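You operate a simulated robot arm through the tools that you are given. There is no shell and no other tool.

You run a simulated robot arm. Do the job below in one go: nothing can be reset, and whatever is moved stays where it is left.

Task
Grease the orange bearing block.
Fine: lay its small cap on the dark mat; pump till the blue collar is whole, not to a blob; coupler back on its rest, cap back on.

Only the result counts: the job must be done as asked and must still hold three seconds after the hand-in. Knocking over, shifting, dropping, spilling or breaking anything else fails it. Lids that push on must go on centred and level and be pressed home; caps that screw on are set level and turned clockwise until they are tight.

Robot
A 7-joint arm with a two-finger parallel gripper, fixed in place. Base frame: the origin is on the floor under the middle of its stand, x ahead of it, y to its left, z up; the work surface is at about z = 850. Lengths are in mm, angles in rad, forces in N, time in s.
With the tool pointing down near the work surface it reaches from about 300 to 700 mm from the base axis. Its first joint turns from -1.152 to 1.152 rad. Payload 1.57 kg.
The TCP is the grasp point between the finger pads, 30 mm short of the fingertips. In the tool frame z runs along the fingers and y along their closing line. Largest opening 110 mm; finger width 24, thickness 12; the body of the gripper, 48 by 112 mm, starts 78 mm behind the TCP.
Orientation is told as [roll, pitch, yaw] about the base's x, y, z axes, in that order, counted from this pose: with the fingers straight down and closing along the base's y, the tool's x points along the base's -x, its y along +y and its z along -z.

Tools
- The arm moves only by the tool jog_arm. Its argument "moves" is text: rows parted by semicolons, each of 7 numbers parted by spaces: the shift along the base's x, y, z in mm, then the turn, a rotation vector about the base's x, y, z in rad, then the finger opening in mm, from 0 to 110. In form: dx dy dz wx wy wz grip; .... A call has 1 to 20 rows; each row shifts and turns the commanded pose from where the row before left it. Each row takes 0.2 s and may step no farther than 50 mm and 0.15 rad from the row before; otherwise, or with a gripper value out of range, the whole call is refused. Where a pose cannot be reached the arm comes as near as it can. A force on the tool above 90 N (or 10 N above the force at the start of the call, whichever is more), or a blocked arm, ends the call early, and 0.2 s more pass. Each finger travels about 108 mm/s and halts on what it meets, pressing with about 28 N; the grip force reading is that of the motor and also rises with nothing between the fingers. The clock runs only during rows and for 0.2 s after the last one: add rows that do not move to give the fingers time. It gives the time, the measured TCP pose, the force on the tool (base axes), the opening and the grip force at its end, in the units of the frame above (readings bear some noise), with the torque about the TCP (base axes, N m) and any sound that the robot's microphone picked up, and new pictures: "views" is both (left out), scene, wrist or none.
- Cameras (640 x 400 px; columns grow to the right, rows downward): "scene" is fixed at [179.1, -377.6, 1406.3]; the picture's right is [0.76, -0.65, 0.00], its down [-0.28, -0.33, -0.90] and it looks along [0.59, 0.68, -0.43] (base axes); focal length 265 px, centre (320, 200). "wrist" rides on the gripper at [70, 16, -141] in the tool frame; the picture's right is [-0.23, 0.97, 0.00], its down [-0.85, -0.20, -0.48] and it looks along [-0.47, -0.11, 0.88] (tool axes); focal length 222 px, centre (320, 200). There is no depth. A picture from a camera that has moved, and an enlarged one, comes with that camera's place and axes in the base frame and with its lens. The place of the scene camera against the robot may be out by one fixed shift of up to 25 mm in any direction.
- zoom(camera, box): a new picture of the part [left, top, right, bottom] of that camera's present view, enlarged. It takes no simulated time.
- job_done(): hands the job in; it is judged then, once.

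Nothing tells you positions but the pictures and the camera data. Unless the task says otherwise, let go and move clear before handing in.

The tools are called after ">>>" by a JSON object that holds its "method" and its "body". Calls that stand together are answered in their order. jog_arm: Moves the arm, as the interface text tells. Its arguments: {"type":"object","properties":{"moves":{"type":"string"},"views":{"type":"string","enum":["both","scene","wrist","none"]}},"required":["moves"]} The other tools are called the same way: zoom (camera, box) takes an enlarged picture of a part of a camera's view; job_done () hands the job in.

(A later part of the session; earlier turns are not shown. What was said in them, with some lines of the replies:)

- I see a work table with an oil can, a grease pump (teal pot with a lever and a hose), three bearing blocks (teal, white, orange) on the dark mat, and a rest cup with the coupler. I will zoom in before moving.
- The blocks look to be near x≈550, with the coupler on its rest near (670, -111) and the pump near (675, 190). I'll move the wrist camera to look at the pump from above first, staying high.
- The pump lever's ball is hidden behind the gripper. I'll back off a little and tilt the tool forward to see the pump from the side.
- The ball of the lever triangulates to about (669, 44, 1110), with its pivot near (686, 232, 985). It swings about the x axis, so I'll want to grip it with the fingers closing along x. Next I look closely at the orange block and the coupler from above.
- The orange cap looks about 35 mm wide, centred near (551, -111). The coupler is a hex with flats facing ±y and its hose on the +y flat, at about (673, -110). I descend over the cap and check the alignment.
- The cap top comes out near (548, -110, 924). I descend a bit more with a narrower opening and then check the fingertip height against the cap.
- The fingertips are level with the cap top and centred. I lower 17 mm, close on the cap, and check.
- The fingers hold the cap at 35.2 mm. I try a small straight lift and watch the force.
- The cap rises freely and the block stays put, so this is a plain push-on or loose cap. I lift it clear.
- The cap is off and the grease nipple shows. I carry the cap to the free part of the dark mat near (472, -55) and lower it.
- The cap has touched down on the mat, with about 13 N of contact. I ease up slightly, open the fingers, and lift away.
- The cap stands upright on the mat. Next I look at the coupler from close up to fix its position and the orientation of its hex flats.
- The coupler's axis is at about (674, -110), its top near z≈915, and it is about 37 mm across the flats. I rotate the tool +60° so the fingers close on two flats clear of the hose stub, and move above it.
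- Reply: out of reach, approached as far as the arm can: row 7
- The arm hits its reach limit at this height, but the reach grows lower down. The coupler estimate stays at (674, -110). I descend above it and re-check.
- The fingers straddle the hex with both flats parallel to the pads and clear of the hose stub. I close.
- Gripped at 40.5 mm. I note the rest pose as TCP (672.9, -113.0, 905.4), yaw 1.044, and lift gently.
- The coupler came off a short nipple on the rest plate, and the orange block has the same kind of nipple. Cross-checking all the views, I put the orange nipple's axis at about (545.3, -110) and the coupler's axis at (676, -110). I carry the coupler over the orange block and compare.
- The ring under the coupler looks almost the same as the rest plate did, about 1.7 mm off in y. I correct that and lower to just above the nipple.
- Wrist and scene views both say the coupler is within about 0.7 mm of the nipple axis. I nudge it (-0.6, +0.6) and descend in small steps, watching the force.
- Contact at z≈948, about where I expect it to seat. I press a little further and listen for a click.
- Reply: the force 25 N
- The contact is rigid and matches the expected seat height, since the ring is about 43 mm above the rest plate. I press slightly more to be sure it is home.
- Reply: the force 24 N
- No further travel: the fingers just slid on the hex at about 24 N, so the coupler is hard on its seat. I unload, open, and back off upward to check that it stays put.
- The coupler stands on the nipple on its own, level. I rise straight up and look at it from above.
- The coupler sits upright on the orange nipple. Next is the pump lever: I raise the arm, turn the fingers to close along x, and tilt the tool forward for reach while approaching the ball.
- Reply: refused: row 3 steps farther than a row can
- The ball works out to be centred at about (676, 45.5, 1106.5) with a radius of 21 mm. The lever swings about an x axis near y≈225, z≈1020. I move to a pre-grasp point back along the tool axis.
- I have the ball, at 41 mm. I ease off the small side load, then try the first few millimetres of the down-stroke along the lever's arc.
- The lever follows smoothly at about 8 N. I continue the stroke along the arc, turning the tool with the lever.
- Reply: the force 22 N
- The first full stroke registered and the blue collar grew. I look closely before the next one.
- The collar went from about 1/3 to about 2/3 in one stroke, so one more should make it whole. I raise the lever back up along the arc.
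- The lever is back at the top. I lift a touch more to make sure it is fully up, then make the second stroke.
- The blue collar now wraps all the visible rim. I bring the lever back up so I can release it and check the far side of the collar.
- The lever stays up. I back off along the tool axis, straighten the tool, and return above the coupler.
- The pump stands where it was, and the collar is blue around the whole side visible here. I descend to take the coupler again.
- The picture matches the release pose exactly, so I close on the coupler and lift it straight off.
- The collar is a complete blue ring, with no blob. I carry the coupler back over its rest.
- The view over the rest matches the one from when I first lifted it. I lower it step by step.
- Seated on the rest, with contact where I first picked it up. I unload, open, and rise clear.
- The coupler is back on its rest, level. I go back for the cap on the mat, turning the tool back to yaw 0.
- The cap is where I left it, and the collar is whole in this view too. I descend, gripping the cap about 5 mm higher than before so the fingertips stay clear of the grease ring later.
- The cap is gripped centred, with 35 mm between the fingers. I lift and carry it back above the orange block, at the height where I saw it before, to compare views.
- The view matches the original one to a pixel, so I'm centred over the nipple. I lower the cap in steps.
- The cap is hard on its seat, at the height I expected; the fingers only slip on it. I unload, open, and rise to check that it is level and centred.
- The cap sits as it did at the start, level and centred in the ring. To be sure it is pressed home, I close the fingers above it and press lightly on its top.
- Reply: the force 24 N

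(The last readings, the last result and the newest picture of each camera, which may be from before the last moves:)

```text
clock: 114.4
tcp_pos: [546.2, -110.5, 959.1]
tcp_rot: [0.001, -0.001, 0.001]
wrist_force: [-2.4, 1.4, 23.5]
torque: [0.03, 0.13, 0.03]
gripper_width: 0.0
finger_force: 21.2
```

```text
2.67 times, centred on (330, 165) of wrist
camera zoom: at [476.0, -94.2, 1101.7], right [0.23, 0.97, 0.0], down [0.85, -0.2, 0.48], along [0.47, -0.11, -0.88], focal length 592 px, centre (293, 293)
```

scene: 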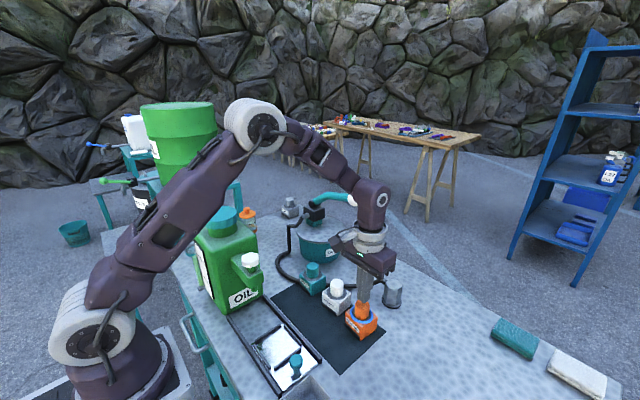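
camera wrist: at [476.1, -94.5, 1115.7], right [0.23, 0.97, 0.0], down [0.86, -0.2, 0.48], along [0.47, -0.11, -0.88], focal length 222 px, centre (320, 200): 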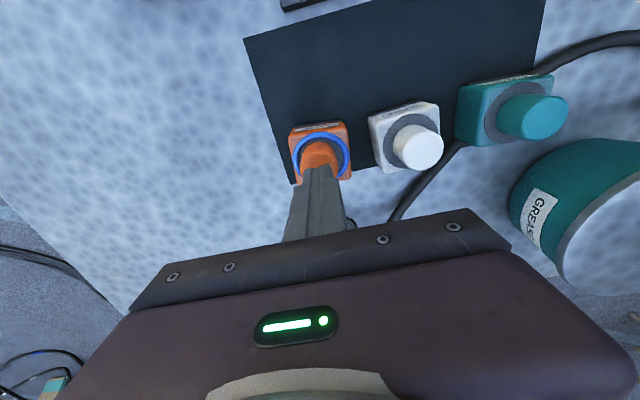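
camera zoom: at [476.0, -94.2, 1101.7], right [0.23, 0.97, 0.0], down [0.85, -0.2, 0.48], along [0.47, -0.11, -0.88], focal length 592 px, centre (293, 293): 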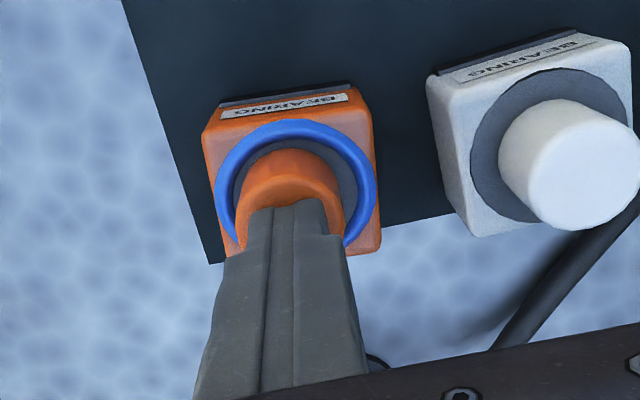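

Firm contact on the cap top with no give. I press a little more, then lift away straight up.

>>> {"method": "jog_arm", "body": {"moves": "0 0 -1 0 0 0 0; 0 0 0 0 0 0 0", "views": "none"}}

>>> {"method": "jog_arm", "body": {"moves": "0 0 5 0 0 0 0; 0 0 20 0 0 0 0; 0 0 40 0 0 0 0; 0 0 40 0 0 0 20; -20 0 40 0 0 0 60; 0 0 0 0 0 0 60; 0 0 0 0 0 0 60"}}

>>> {"method": "zoom", "body": {"camera": "scene", "box": [335, 265, 395, 325]}}

>>> {"method": "zoom", "body": {"camera": "wrist", "box": [270, 80, 400, 220]}}

>>> {"method": "zoom", "body": {"camera": "scene", "box": [160, 180, 420, 400]}}

```text
clock: 115.0
tcp_pos: [544.8, -111.8, 959.5]
tcp_rot: [0.001, -0.003, 0.001]
wrist_force: [-3.2, 4.4, 47.4]
torque: [0.1, 0.17, 0.0]
gripper_width: 0.1
finger_force: 21.0
```

```text
clock: 116.6
tcp_pos: [526.3, -109.1, 1104.6]
tcp_rot: [0.0, -0.001, 0.0]
wrist_force: [0.1, -0.2, 0.1]
torque: [0.03, 0.03, -0.01]
gripper_width: 60.1
finger_force: 0.1
camera wrist: at [456.5, -94.2, 1246.9], right [0.23, 0.97, 0.0], down [0.86, -0.2, 0.48], along [0.47, -0.11, -0.88], focal length 222 px, centre (320, 200)
```

scene: 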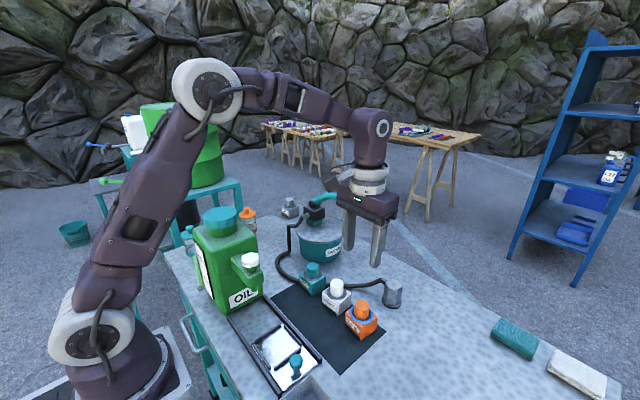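
wrist: 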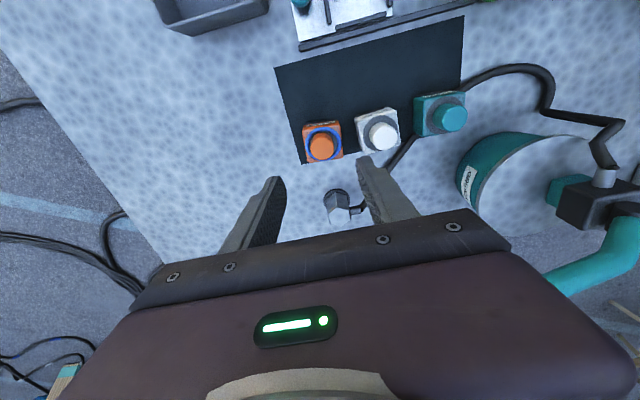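

```text
6.67 times, centred on (365, 295) of scene
camera zoom: at [179.1, -377.6, 1406.3], right [0.76, -0.65, 0.0], down [-0.28, -0.33, -0.9], along [0.59, 0.68, -0.43], focal length 1766 px, centre (20, -433)
```

zoom: 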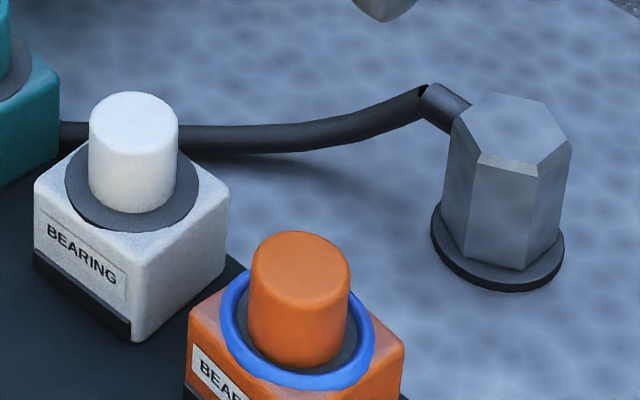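

```text
2.86 times, centred on (335, 150) of wrist
camera zoom: at [456.5, -94.2, 1246.9], right [0.23, 0.97, 0.0], down [0.86, -0.2, 0.48], along [0.47, -0.11, -0.88], focal length 635 px, centre (277, 343)
```

zoom: 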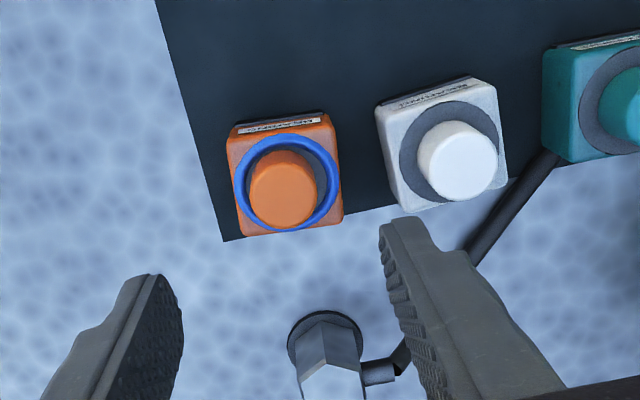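

```text
1.82 times, centred on (290, 290) of scene
camera zoom: at [179.1, -377.6, 1406.3], right [0.76, -0.65, 0.0], down [-0.28, -0.33, -0.9], along [0.59, 0.68, -0.43], focal length 482 px, centre (374, 36)
```

zoom: 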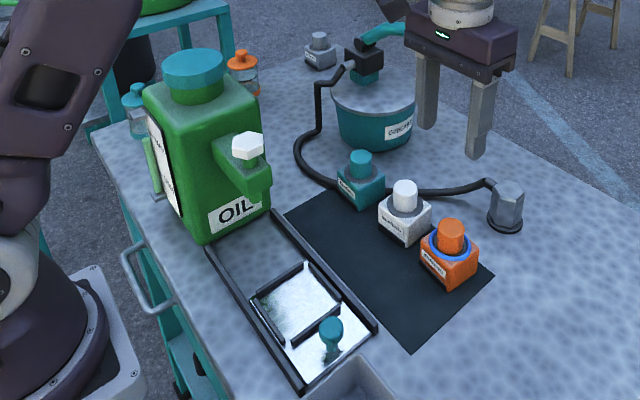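

>>> {"method": "zoom", "body": {"camera": "wrist", "box": [295, 110, 350, 165]}}

>>> {"method": "zoom", "body": {"camera": "wrist", "box": [350, 100, 405, 155]}}

>>> {"method": "zoom", "body": {"camera": "scene", "box": [345, 285, 385, 325]}}

>>> {"method": "zoom", "body": {"camera": "scene", "box": [317, 265, 357, 305]}}

```text
7.27 times, centred on (322, 138) of wrist
camera zoom: at [456.5, -94.2, 1246.9], right [0.23, 0.97, 0.0], down [0.86, -0.2, 0.48], along [0.47, -0.11, -0.88], focal length 1615 px, centre (302, 654)
```

zoom: 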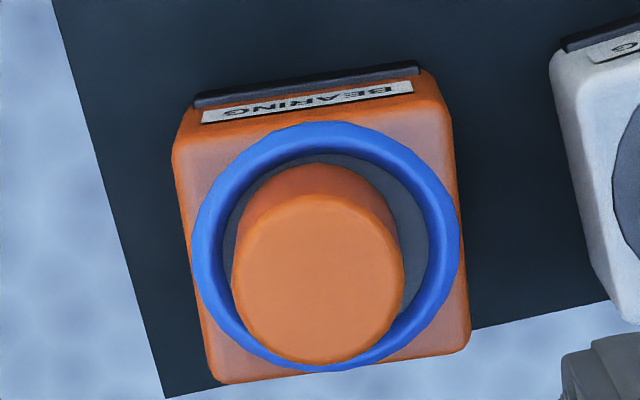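

```text
7.27 times, centred on (378, 128) of wrist
camera zoom: at [456.5, -94.2, 1246.9], right [0.23, 0.97, 0.0], down [0.86, -0.2, 0.48], along [0.47, -0.11, -0.88], focal length 1615 px, centre (-98, 727)
```

zoom: 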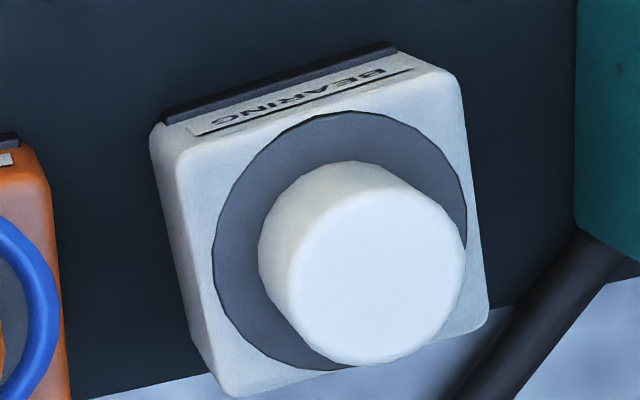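

```text
10.00 times, centred on (365, 305) of scene
camera zoom: at [179.1, -377.6, 1406.3], right [0.76, -0.65, 0.0], down [-0.28, -0.33, -0.9], along [0.59, 0.68, -0.43], focal length 2649 px, centre (-130, -850)
```

zoom: 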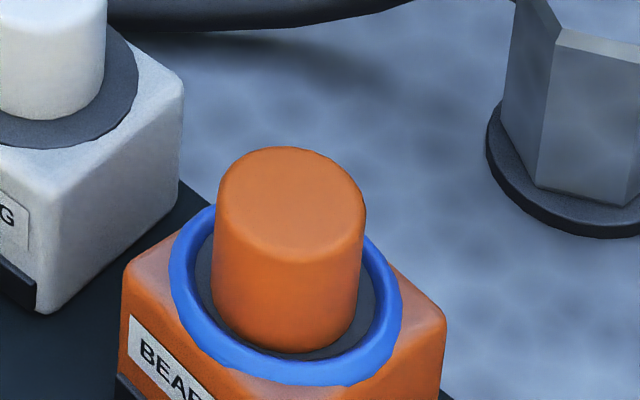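

```text
10.00 times, centred on (337, 285) of scene
camera zoom: at [179.1, -377.6, 1406.3], right [0.76, -0.65, 0.0], down [-0.28, -0.33, -0.9], along [0.59, 0.68, -0.43], focal length 2649 px, centre (150, -650)
```

zoom: 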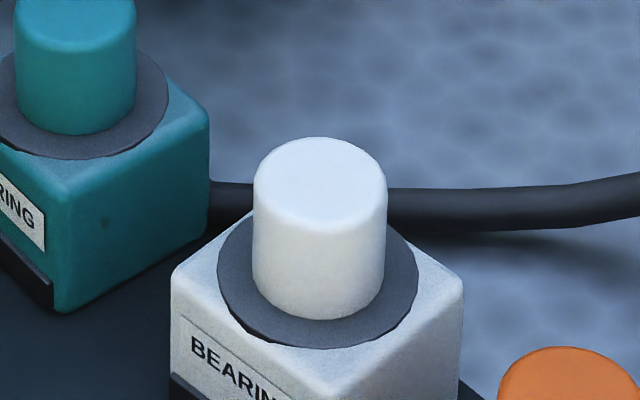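

Everything else looks undisturbed. I check the cap's centring from directly above with the wrist camera, to rule out parallax.

>>> {"method": "jog_arm", "body": {"moves": "45 -8 -10 0 0 0 60; 44.6 -7.6 -10 0 0 0 60; 0 0 -30 0 0 0 60; 0 0 -30 0 0 0 60; 0 0 0 0 0 0 60; 0 0 0 0 0 0 60"}}

>>> {"method": "zoom", "body": {"camera": "wrist", "box": [290, 40, 350, 110]}}

>>> {"method": "zoom", "body": {"camera": "wrist", "box": [360, 20, 430, 90]}}

```text
clock: 118.0
tcp_pos: [616.1, -126.6, 1023.3]
tcp_rot: [-0.001, 0.0, 0.001]
wrist_force: [-0.6, 0.0, 0.2]
torque: [0.0, 0.02, 0.02]
gripper_width: 60.3
finger_force: 0.0
camera wrist: at [546.1, -110.4, 1165.0], right [0.23, 0.97, 0.0], down [0.86, -0.2, 0.48], along [0.47, -0.11, -0.88], focal length 222 px, centre (320, 200)
```

scene: 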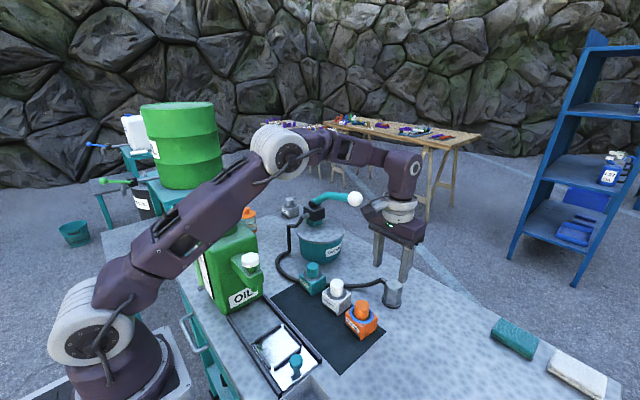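
wrist: 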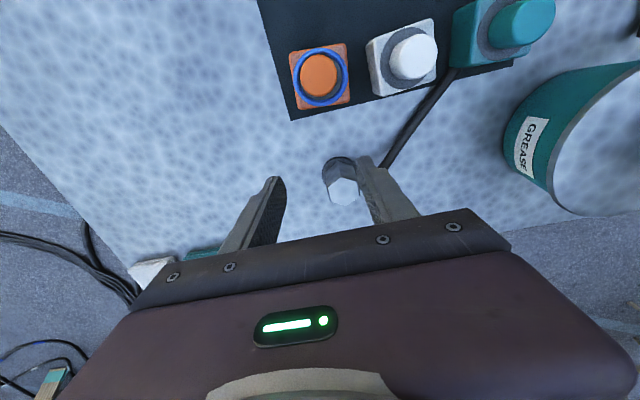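

```text
5.71 times, centred on (320, 75) of wrist
camera zoom: at [546.1, -110.4, 1165.0], right [0.23, 0.97, 0.0], down [0.86, -0.2, 0.48], along [0.47, -0.11, -0.88], focal length 1269 px, centre (320, 914)
```

zoom: 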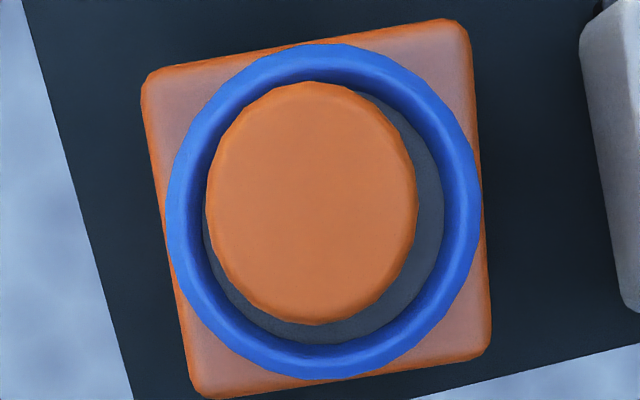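

```text
5.71 times, centred on (395, 55) of wrist
camera zoom: at [546.1, -110.4, 1165.0], right [0.23, 0.97, 0.0], down [0.86, -0.2, 0.48], along [0.47, -0.11, -0.88], focal length 1269 px, centre (-109, 1029)
```

zoom: 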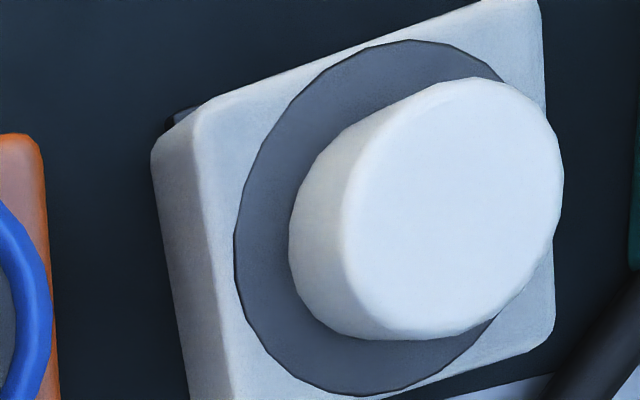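

From straight above, the cap is about 2 mm off the ring's centre, towards -x and -y. It should be better than that, so I measure more closely and then re-set it.

>>> {"method": "zoom", "body": {"camera": "wrist", "box": [300, 55, 340, 95]}}

>>> {"method": "zoom", "body": {"camera": "wrist", "box": [280, 30, 360, 120]}}

```text
10.00 times, centred on (320, 75) of wrist
camera zoom: at [546.1, -110.4, 1165.0], right [0.23, 0.97, 0.0], down [0.86, -0.2, 0.48], along [0.47, -0.11, -0.88], focal length 2221 px, centre (320, 1450)
```

zoom: 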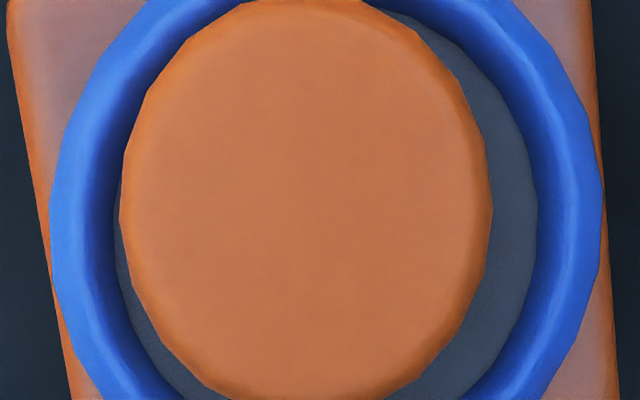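

```text
4.44 times, centred on (320, 75) of wrist
camera zoom: at [546.1, -110.4, 1165.0], right [0.23, 0.97, 0.0], down [0.86, -0.2, 0.48], along [0.47, -0.11, -0.88], focal length 987 px, centre (320, 756)
```

zoom: 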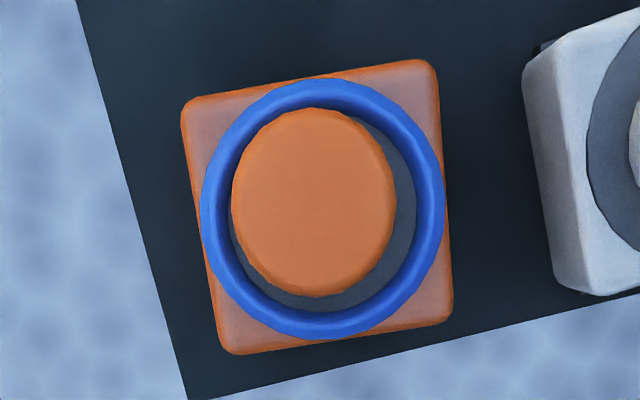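

The measured offset is about (-2.5, -1.7) mm. I go back, regrip the cap, lift it a few millimetres, shift it by that amount, and re-seat it.

>>> {"method": "jog_arm", "body": {"moves": "-40 8 0 0 0 0 58; -32.6 7.1 0 0 0 0 58; 0 0 -20 0 0 0 58; 0 0 -18 0 0 0 58; 0 0 0 0 0 0 58; 0 0 0 0 0 0 58"}}

>>> {"method": "zoom", "body": {"camera": "wrist", "box": [230, 90, 430, 240]}}

```text
clock: 119.4
tcp_pos: [542.5, -110.9, 984.3]
tcp_rot: [0.001, 0.0, -0.001]
wrist_force: [-1.2, 0.4, -0.2]
torque: [0.01, -0.02, 0.02]
gripper_width: 57.9
finger_force: 0.1
camera wrist: at [473.1, -94.7, 1127.1], right [0.23, 0.97, 0.0], down [0.86, -0.2, 0.48], along [0.47, -0.11, -0.88], focal length 222 px, centre (320, 200)
```

scene: 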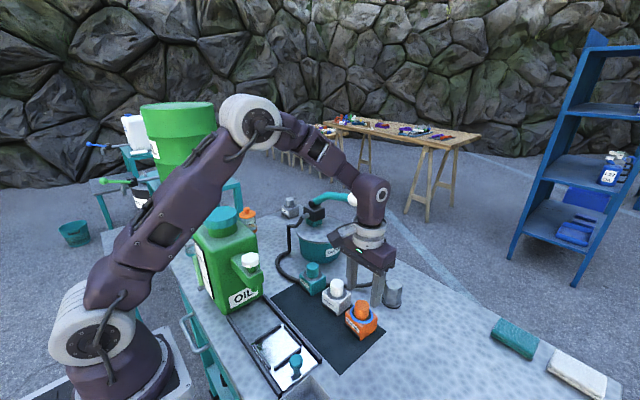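
wrist: 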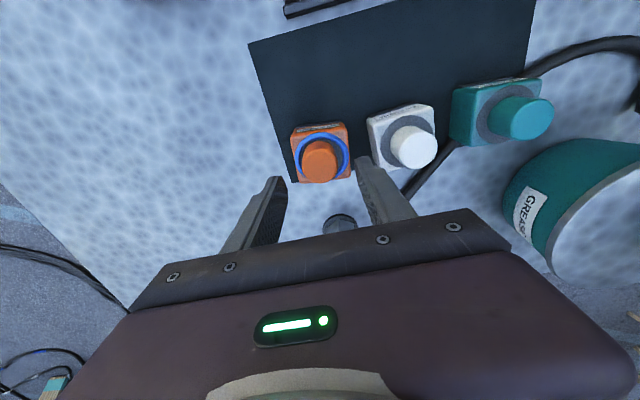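

```text
2.67 times, centred on (330, 165) of wrist
camera zoom: at [473.1, -94.7, 1127.1], right [0.23, 0.97, 0.0], down [0.86, -0.2, 0.48], along [0.47, -0.11, -0.88], focal length 592 px, centre (293, 293)
```

zoom: 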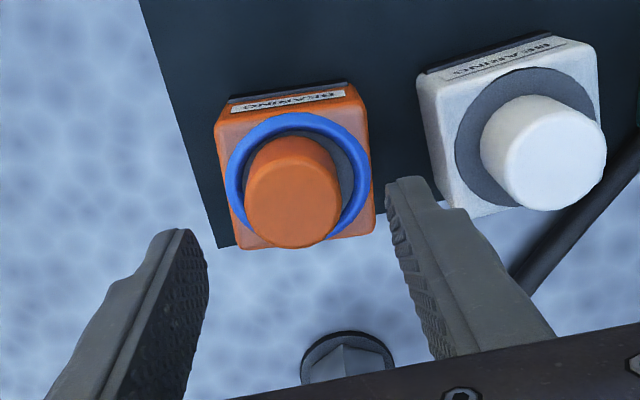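

>>> {"method": "jog_arm", "body": {"moves": "0 0 -20 0 0 0 56; 0 0 -15 0 0 0 56; 0 0 -10.5 0 0 0 56; 0 0 0 0 0 0 56; 0 0 0 0 0 0 46; 0 0 0 0 0 0 38; 0 0 0 0 0 0 30; 0 0 0 0 0 0 28; 0 0 0 0 0 0 28"}}

>>> {"method": "zoom", "body": {"camera": "wrist", "box": [230, 90, 430, 240]}}

>>> {"method": "zoom", "body": {"camera": "scene", "box": [335, 275, 395, 335]}}

```text
clock: 121.4
tcp_pos: [541.5, -110.9, 938.4]
tcp_rot: [0.001, -0.001, -0.001]
wrist_force: [-0.1, -0.9, 0.2]
torque: [0.02, 0.0, 0.04]
gripper_width: 34.4
finger_force: 28.3
camera wrist: at [472.8, -94.7, 1081.5], right [0.23, 0.97, 0.0], down [0.86, -0.2, 0.48], along [0.47, -0.11, -0.88], focal length 222 px, centre (320, 200)
```

scene: 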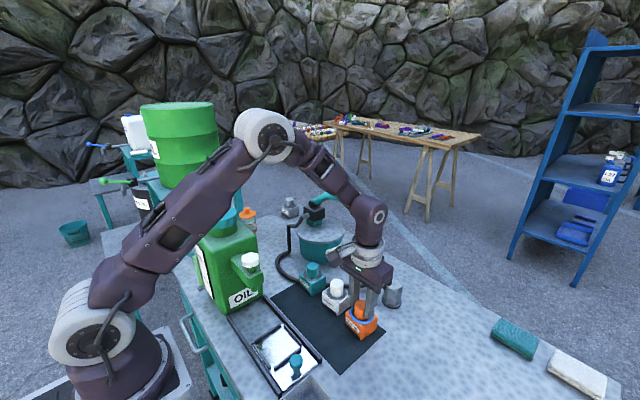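
wrist: 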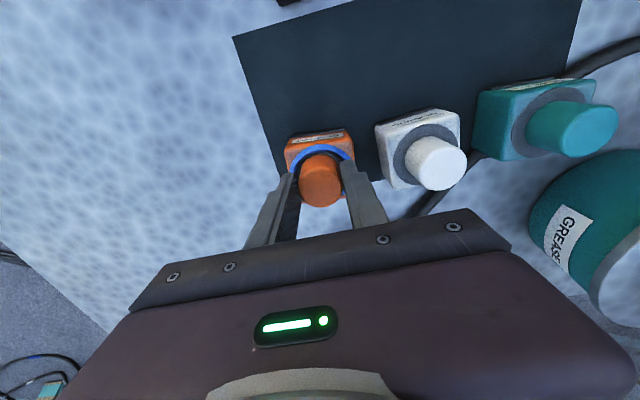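

```text
2.67 times, centred on (330, 165) of wrist
camera zoom: at [472.8, -94.7, 1081.5], right [0.23, 0.97, 0.0], down [0.86, -0.2, 0.48], along [0.47, -0.11, -0.88], focal length 592 px, centre (293, 293)
```

zoom: 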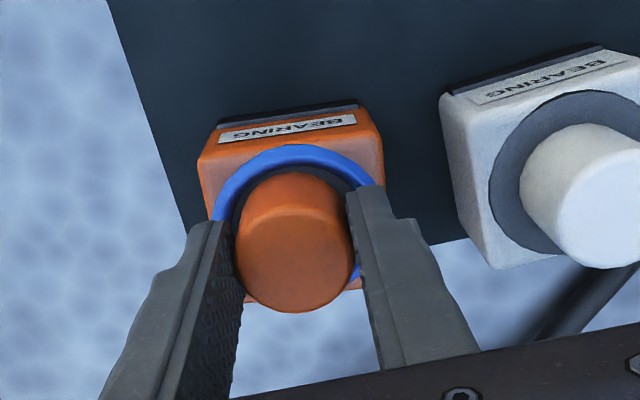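

```text
6.67 times, centred on (365, 305) of scene
camera zoom: at [179.2, -377.6, 1406.3], right [0.76, -0.65, 0.0], down [-0.28, -0.33, -0.9], along [0.59, 0.68, -0.43], focal length 1766 px, centre (20, -500)
```

zoom: 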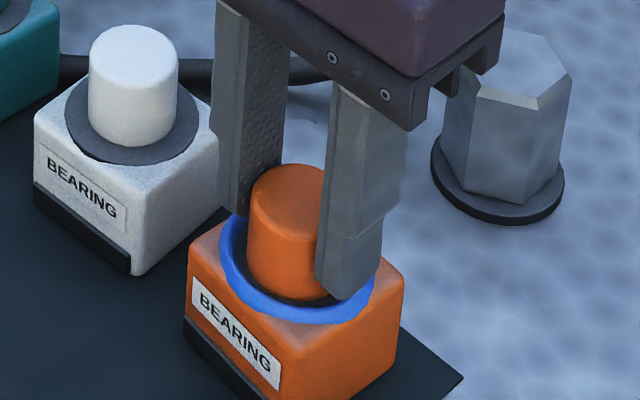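

Gripped. I lift 6 mm, shift by (+2.5, +1.7), and look before lowering.

>>> {"method": "jog_arm", "body": {"moves": "0 0 3 0 0 0 28; 0 0 3 0 0 0 28; 1.25 0.85 0 0 0 0 28; 1.25 0.85 0 0 0 0 28; 0 0 0 0 0 0 28"}}

>>> {"method": "zoom", "body": {"camera": "wrist", "box": [230, 90, 430, 240]}}

>>> {"method": "zoom", "body": {"camera": "scene", "box": [345, 285, 385, 325]}}

```text
clock: 122.6
tcp_pos: [543.1, -108.4, 945.4]
tcp_rot: [0.001, 0.003, 0.002]
wrist_force: [0.1, 0.1, -0.1]
torque: [-0.01, -0.02, 0.0]
gripper_width: 34.7
finger_force: 28.2
camera wrist: at [475.4, -92.9, 1087.6], right [0.23, 0.97, 0.0], down [0.86, -0.2, 0.48], along [0.47, -0.11, -0.88], focal length 222 px, centre (320, 200)
```

scene: 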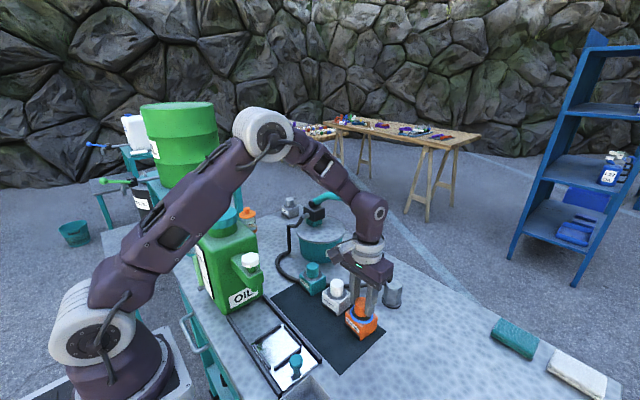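
wrist: 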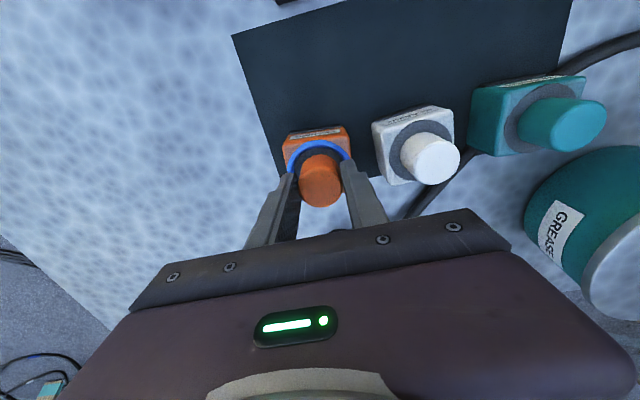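

```text
2.67 times, centred on (330, 165) of wrist
camera zoom: at [475.4, -92.9, 1087.6], right [0.23, 0.97, 0.0], down [0.86, -0.2, 0.48], along [0.47, -0.11, -0.88], focal length 592 px, centre (293, 293)
```

zoom: 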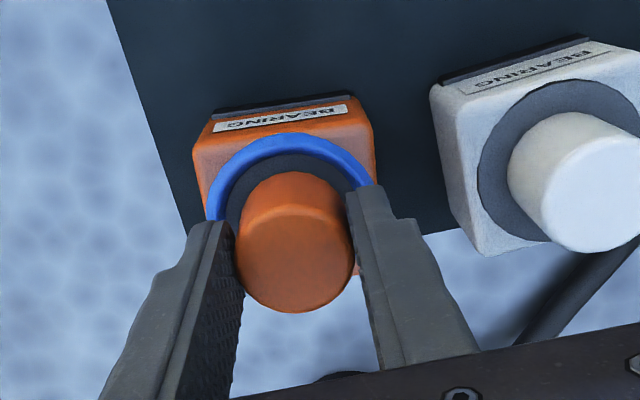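

```text
10.00 times, centred on (365, 305) of scene
camera zoom: at [179.2, -377.6, 1406.3], right [0.76, -0.65, 0.0], down [-0.28, -0.33, -0.9], along [0.59, 0.68, -0.43], focal length 2649 px, centre (-130, -850)
```

zoom: 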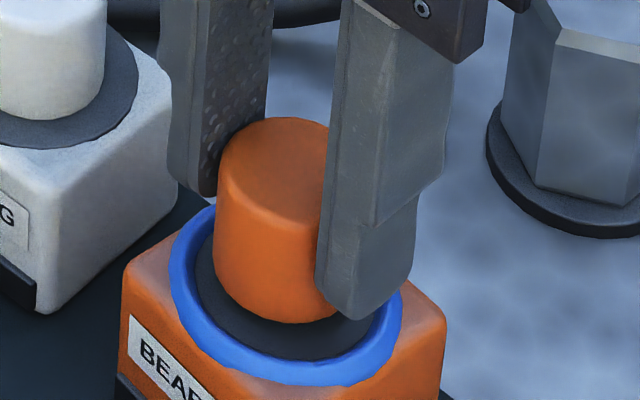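

>>> {"method": "jog_arm", "body": {"moves": "0 0 -2 0 0 0 28; 0 0 -2 0 0 0 28; 0 0 -1 0 0 0 28; 0 0 0 0 0 0 28", "views": "none"}}

>>> {"method": "jog_arm", "body": {"moves": "0 0 -1 0 0 0 28; 0 0 0 0 0 0 28", "views": "none"}}

>>> {"method": "jog_arm", "body": {"moves": "0 0 -1 0 0 0 28; 0 0 0 0 0 0 28", "views": "none"}}

>>> {"method": "zoom", "body": {"camera": "scene", "box": [345, 285, 385, 325]}}

```text
clock: 123.6
tcp_pos: [544.5, -110.0, 940.1]
tcp_rot: [0.0, 0.0, 0.0]
wrist_force: [-0.4, 0.0, -0.2]
torque: [0.04, 0.04, 0.0]
gripper_width: 34.4
finger_force: 27.9
```

```text
clock: 124.2
tcp_pos: [544.6, -110.4, 937.9]
tcp_rot: [0.0, -0.001, 0.0]
wrist_force: [-0.4, -0.4, 1.5]
torque: [-0.05, -0.01, -0.01]
gripper_width: 34.2
finger_force: 28.2
```

```text
clock: 124.8
tcp_pos: [545.4, -108.8, 937.4]
tcp_rot: [0.001, 0.001, 0.002]
wrist_force: [-1.9, 0.3, 17.6]
torque: [0.02, 0.1, 0.15]
gripper_width: 34.7
finger_force: 28.5
```

```text
10.00 times, centred on (365, 305) of scene
camera zoom: at [178.8, -377.5, 1406.4], right [0.76, -0.65, 0.0], down [-0.28, -0.33, -0.9], along [0.59, 0.68, -0.43], focal length 2649 px, centre (-130, -850)
```

zoom: 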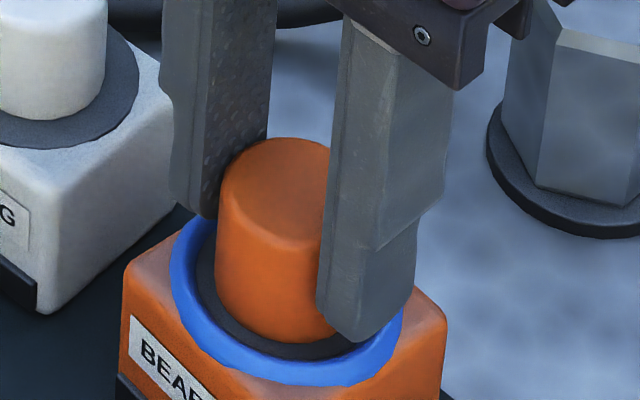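

Seated again at the same height. I unload, release, and check from above.

>>> {"method": "jog_arm", "body": {"moves": "0 0 1 0 0 0 28; 0 0 0 0 0 0 38; 0 0 0 0 0 0 48; 0 0 0 0 0 0 58; 0 0 0 0 0 0 58; 0 0 15 0 0 0 58; 0 0 35 0 0 0 58; 0 0 36 0 0 0 58; 40 -8 0 0 0 0 58; 30.5 -8.3 0 0 0 0 58; 0 0 0 0 0 0 58; 0 0 0 0 0 0 58"}}

>>> {"method": "zoom", "body": {"camera": "wrist", "box": [280, 30, 360, 120]}}

>>> {"method": "zoom", "body": {"camera": "wrist", "box": [290, 40, 350, 110]}}

>>> {"method": "zoom", "body": {"camera": "scene", "box": [345, 285, 385, 325]}}

```text
clock: 127.4
tcp_pos: [615.4, -125.4, 1024.9]
tcp_rot: [-0.001, 0.002, 0.001]
wrist_force: [0.3, 0.1, 0.0]
torque: [-0.01, 0.01, 0.01]
gripper_width: 58.1
finger_force: 0.0
camera wrist: at [546.8, -109.9, 1166.8], right [0.23, 0.97, 0.0], down [0.86, -0.2, 0.48], along [0.47, -0.11, -0.88], focal length 222 px, centre (320, 200)
```

scene: 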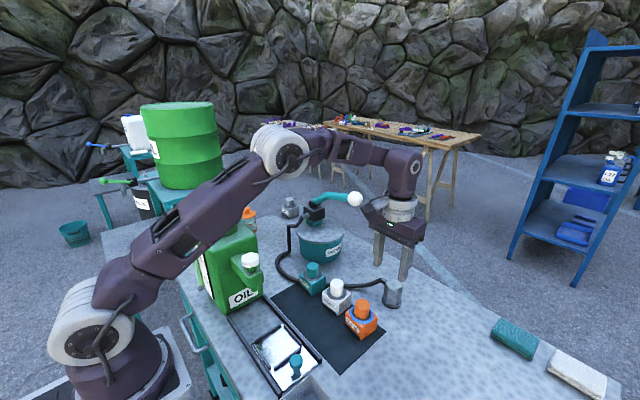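
wrist: 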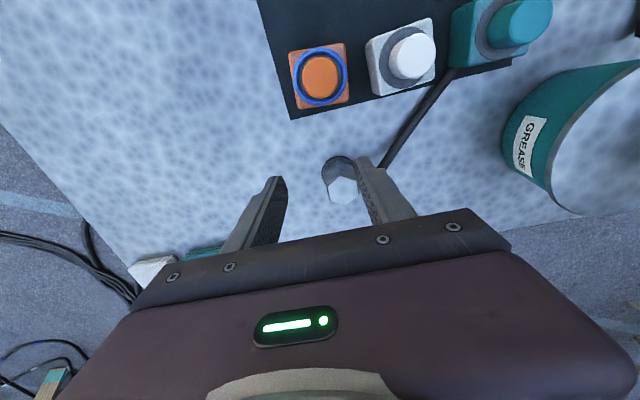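

```text
4.44 times, centred on (320, 75) of wrist
camera zoom: at [546.8, -109.9, 1166.8], right [0.23, 0.97, 0.0], down [0.86, -0.2, 0.48], along [0.47, -0.11, -0.88], focal length 987 px, centre (320, 756)
```

zoom: 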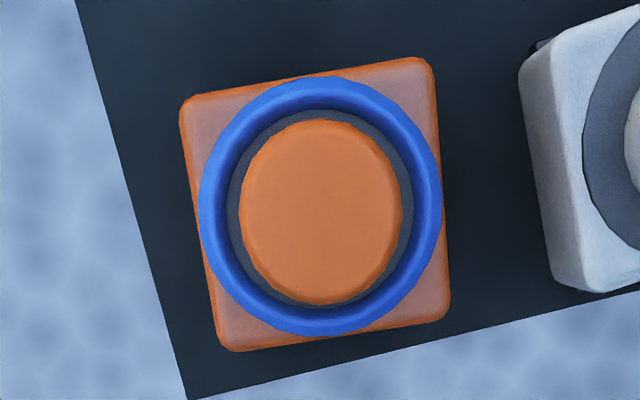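

```text
5.71 times, centred on (320, 75) of wrist
camera zoom: at [546.8, -109.9, 1166.8], right [0.23, 0.97, 0.0], down [0.86, -0.2, 0.48], along [0.47, -0.11, -0.88], focal length 1269 px, centre (320, 914)
```

zoom: 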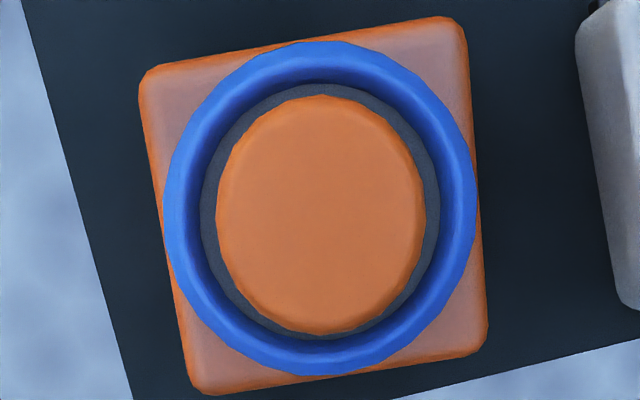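

```text
10.00 times, centred on (365, 305) of scene
camera zoom: at [179.2, -377.6, 1406.3], right [0.76, -0.65, 0.0], down [-0.28, -0.33, -0.9], along [0.59, 0.68, -0.43], focal length 2649 px, centre (-130, -850)
```

zoom: 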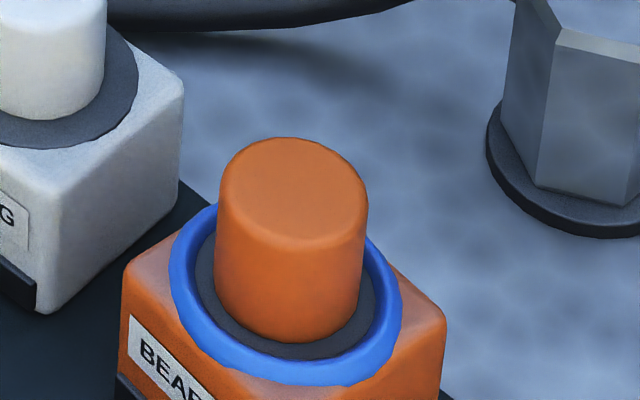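

The cap is now concentric with the ring to within a fraction of a millimetre and level. The coupler is on its rest and the collar is whole. I move the arm clear and take a last overall look.

>>> {"method": "jog_arm", "body": {"moves": "0 0 40 0 0 0 60; -30 0 40 0 0 0 60; -40 0 30 0 0 0 60; -40 10 30 0 0 0 60; -30 10 20 0 0 0 60; 0 0 0 0 0 0 60; 0 0 0 0 0 0 60; 0 0 0 0 0 0 60; 0 0 0 0 0 0 60"}}

>>> {"method": "zoom", "body": {"camera": "scene", "box": [260, 180, 420, 350]}}

>>> {"method": "zoom", "body": {"camera": "scene", "box": [335, 255, 415, 335]}}

```text
refused: row 4 steps farther than a row can; nothing moved
```

```text
2.35 times, centred on (340, 265) of scene
camera zoom: at [179.2, -377.6, 1406.3], right [0.76, -0.65, 0.0], down [-0.28, -0.33, -0.9], along [0.59, 0.68, -0.43], focal length 623 px, centre (273, 47)
```

zoom: 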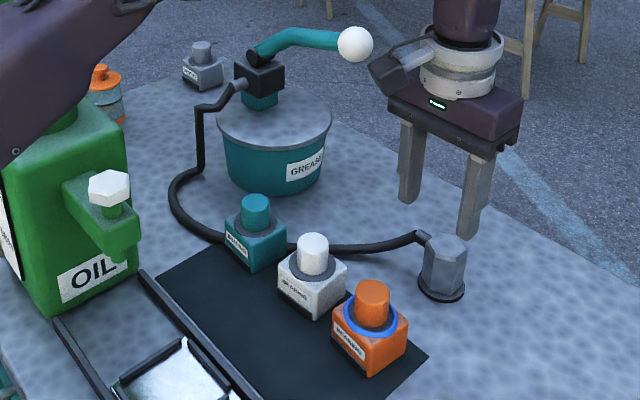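

```text
5.00 times, centred on (375, 295) of scene
camera zoom: at [179.2, -377.6, 1406.3], right [0.76, -0.65, 0.0], down [-0.28, -0.33, -0.9], along [0.59, 0.68, -0.43], focal length 1324 px, centre (45, -275)
```

zoom: 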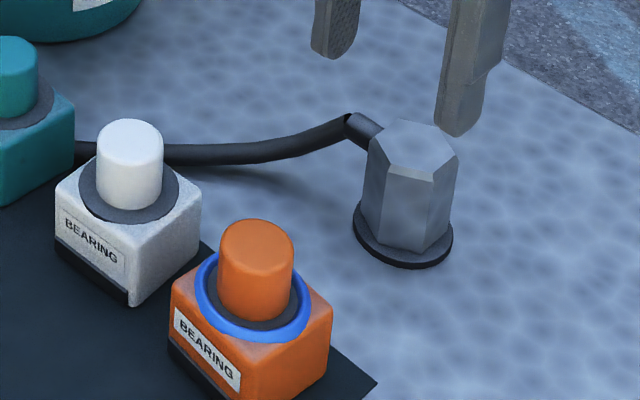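

The last retreat was refused because one step was too long, so nothing moved. The scene is in order: cap on and centred, collar whole, coupler on its rest, lever up. I retreat with shorter steps.

>>> {"method": "jog_arm", "body": {"moves": "0 0 40 0 0 0 60; -25 0 40 0 0 0 60; -35 0 30 0 0 0 60; -35 8 30 0 0 0 60; -30 10 20 0 0 0 60; 0 0 0 0 0 0 60; 0 0 0 0 0 0 60; 0 0 0 0 0 0 60; 0 0 0 0 0 0 60"}}

>>> {"method": "zoom", "body": {"camera": "scene", "box": [260, 180, 420, 350]}}

>>> {"method": "zoom", "body": {"camera": "scene", "box": [335, 255, 415, 335]}}

>>> {"method": "zoom", "body": {"camera": "wrist", "box": [250, 90, 450, 240]}}

```text
clock: 129.4
tcp_pos: [489.7, -108.4, 1185.6]
tcp_rot: [0.0, 0.002, 0.0]
wrist_force: [0.4, 0.1, 0.6]
torque: [-0.03, 0.02, 0.02]
gripper_width: 59.9
finger_force: 0.1
camera wrist: at [420.4, -92.7, 1328.0], right [0.23, 0.97, 0.0], down [0.86, -0.2, 0.48], along [0.47, -0.11, -0.88], focal length 222 px, centre (320, 200)
```

scene: 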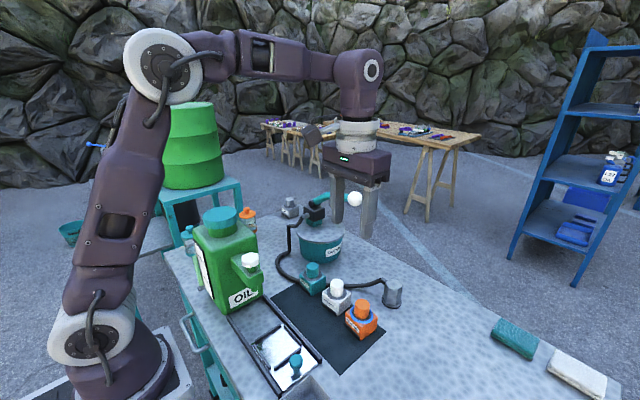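
wrist: 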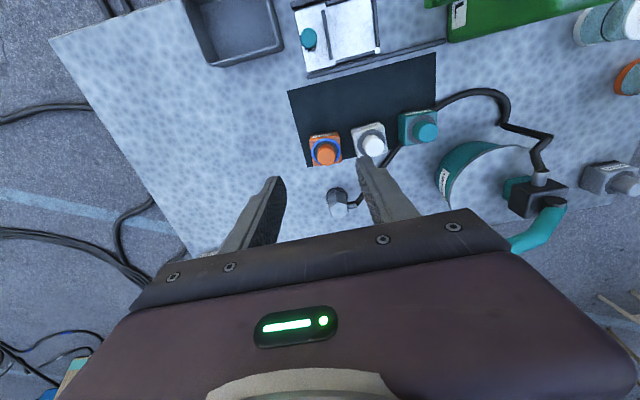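

```text
2.35 times, centred on (340, 265) of scene
camera zoom: at [179.1, -377.6, 1406.3], right [0.76, -0.65, 0.0], down [-0.28, -0.33, -0.9], along [0.59, 0.68, -0.43], focal length 623 px, centre (273, 47)
```

zoom: 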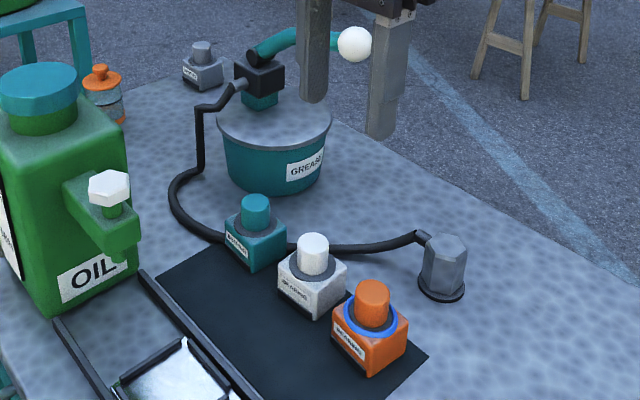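

```text
5.00 times, centred on (375, 295) of scene
camera zoom: at [179.1, -377.6, 1406.3], right [0.76, -0.65, 0.0], down [-0.28, -0.33, -0.9], along [0.59, 0.68, -0.43], focal length 1324 px, centre (45, -275)
```

zoom: 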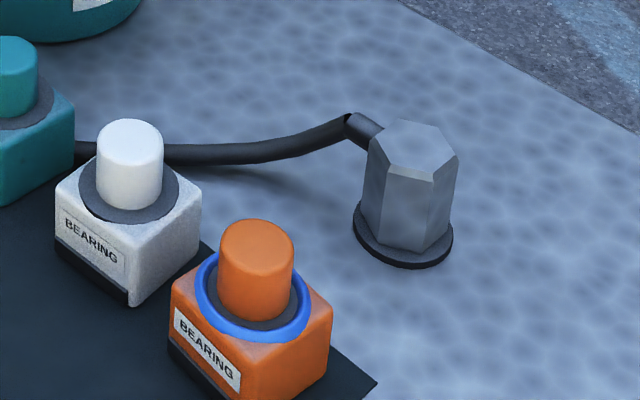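

```text
2.67 times, centred on (350, 165) of wrist
camera zoom: at [420.4, -92.7, 1328.0], right [0.23, 0.97, 0.0], down [0.86, -0.2, 0.48], along [0.47, -0.11, -0.88], focal length 592 px, centre (240, 293)
```

zoom: 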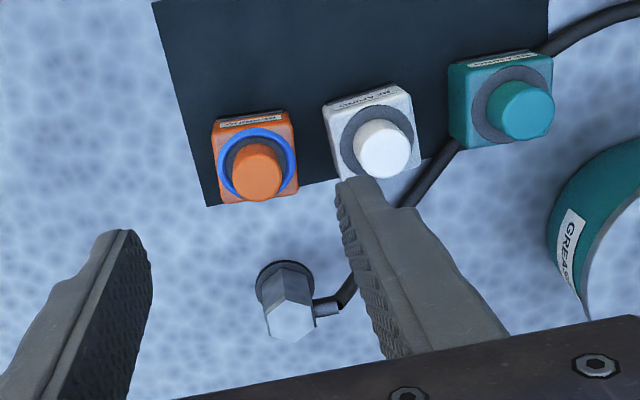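

Everything is in place: the orange block has a whole blue collar with no blob, its cap is on level and centred, the coupler is on its rest, and the lever is up. The arm is clear, so I hand in.

>>> {"method": "job_done", "body": {}}

```text
The job is handed in.
```

The orange bearing block is greased and the job is handed in; I don't have the verdict yet.

- **Grease:** two full strokes of the pump lever took the blue collar from about a third to a complete ring, with no blob. I saw the whole ring once the coupler was off.
- **Coupler:** it is back on its rest, level and seated at the height where I picked it up. The lever is back in its raised position.
- **Cap:** I laid it on the dark mat during the greasing. When I first put it back it sat about 3 mm off centre, so I lifted and re-seated it. Seen from directly above it is now centred to within a fraction of a millimetre, and it is level. I pressed the final seating with about 18 N.
- **Everything else:** the other blocks, the oil can, the pump and the tray look unmoved in the last pictures, and the arm is clear of the table.
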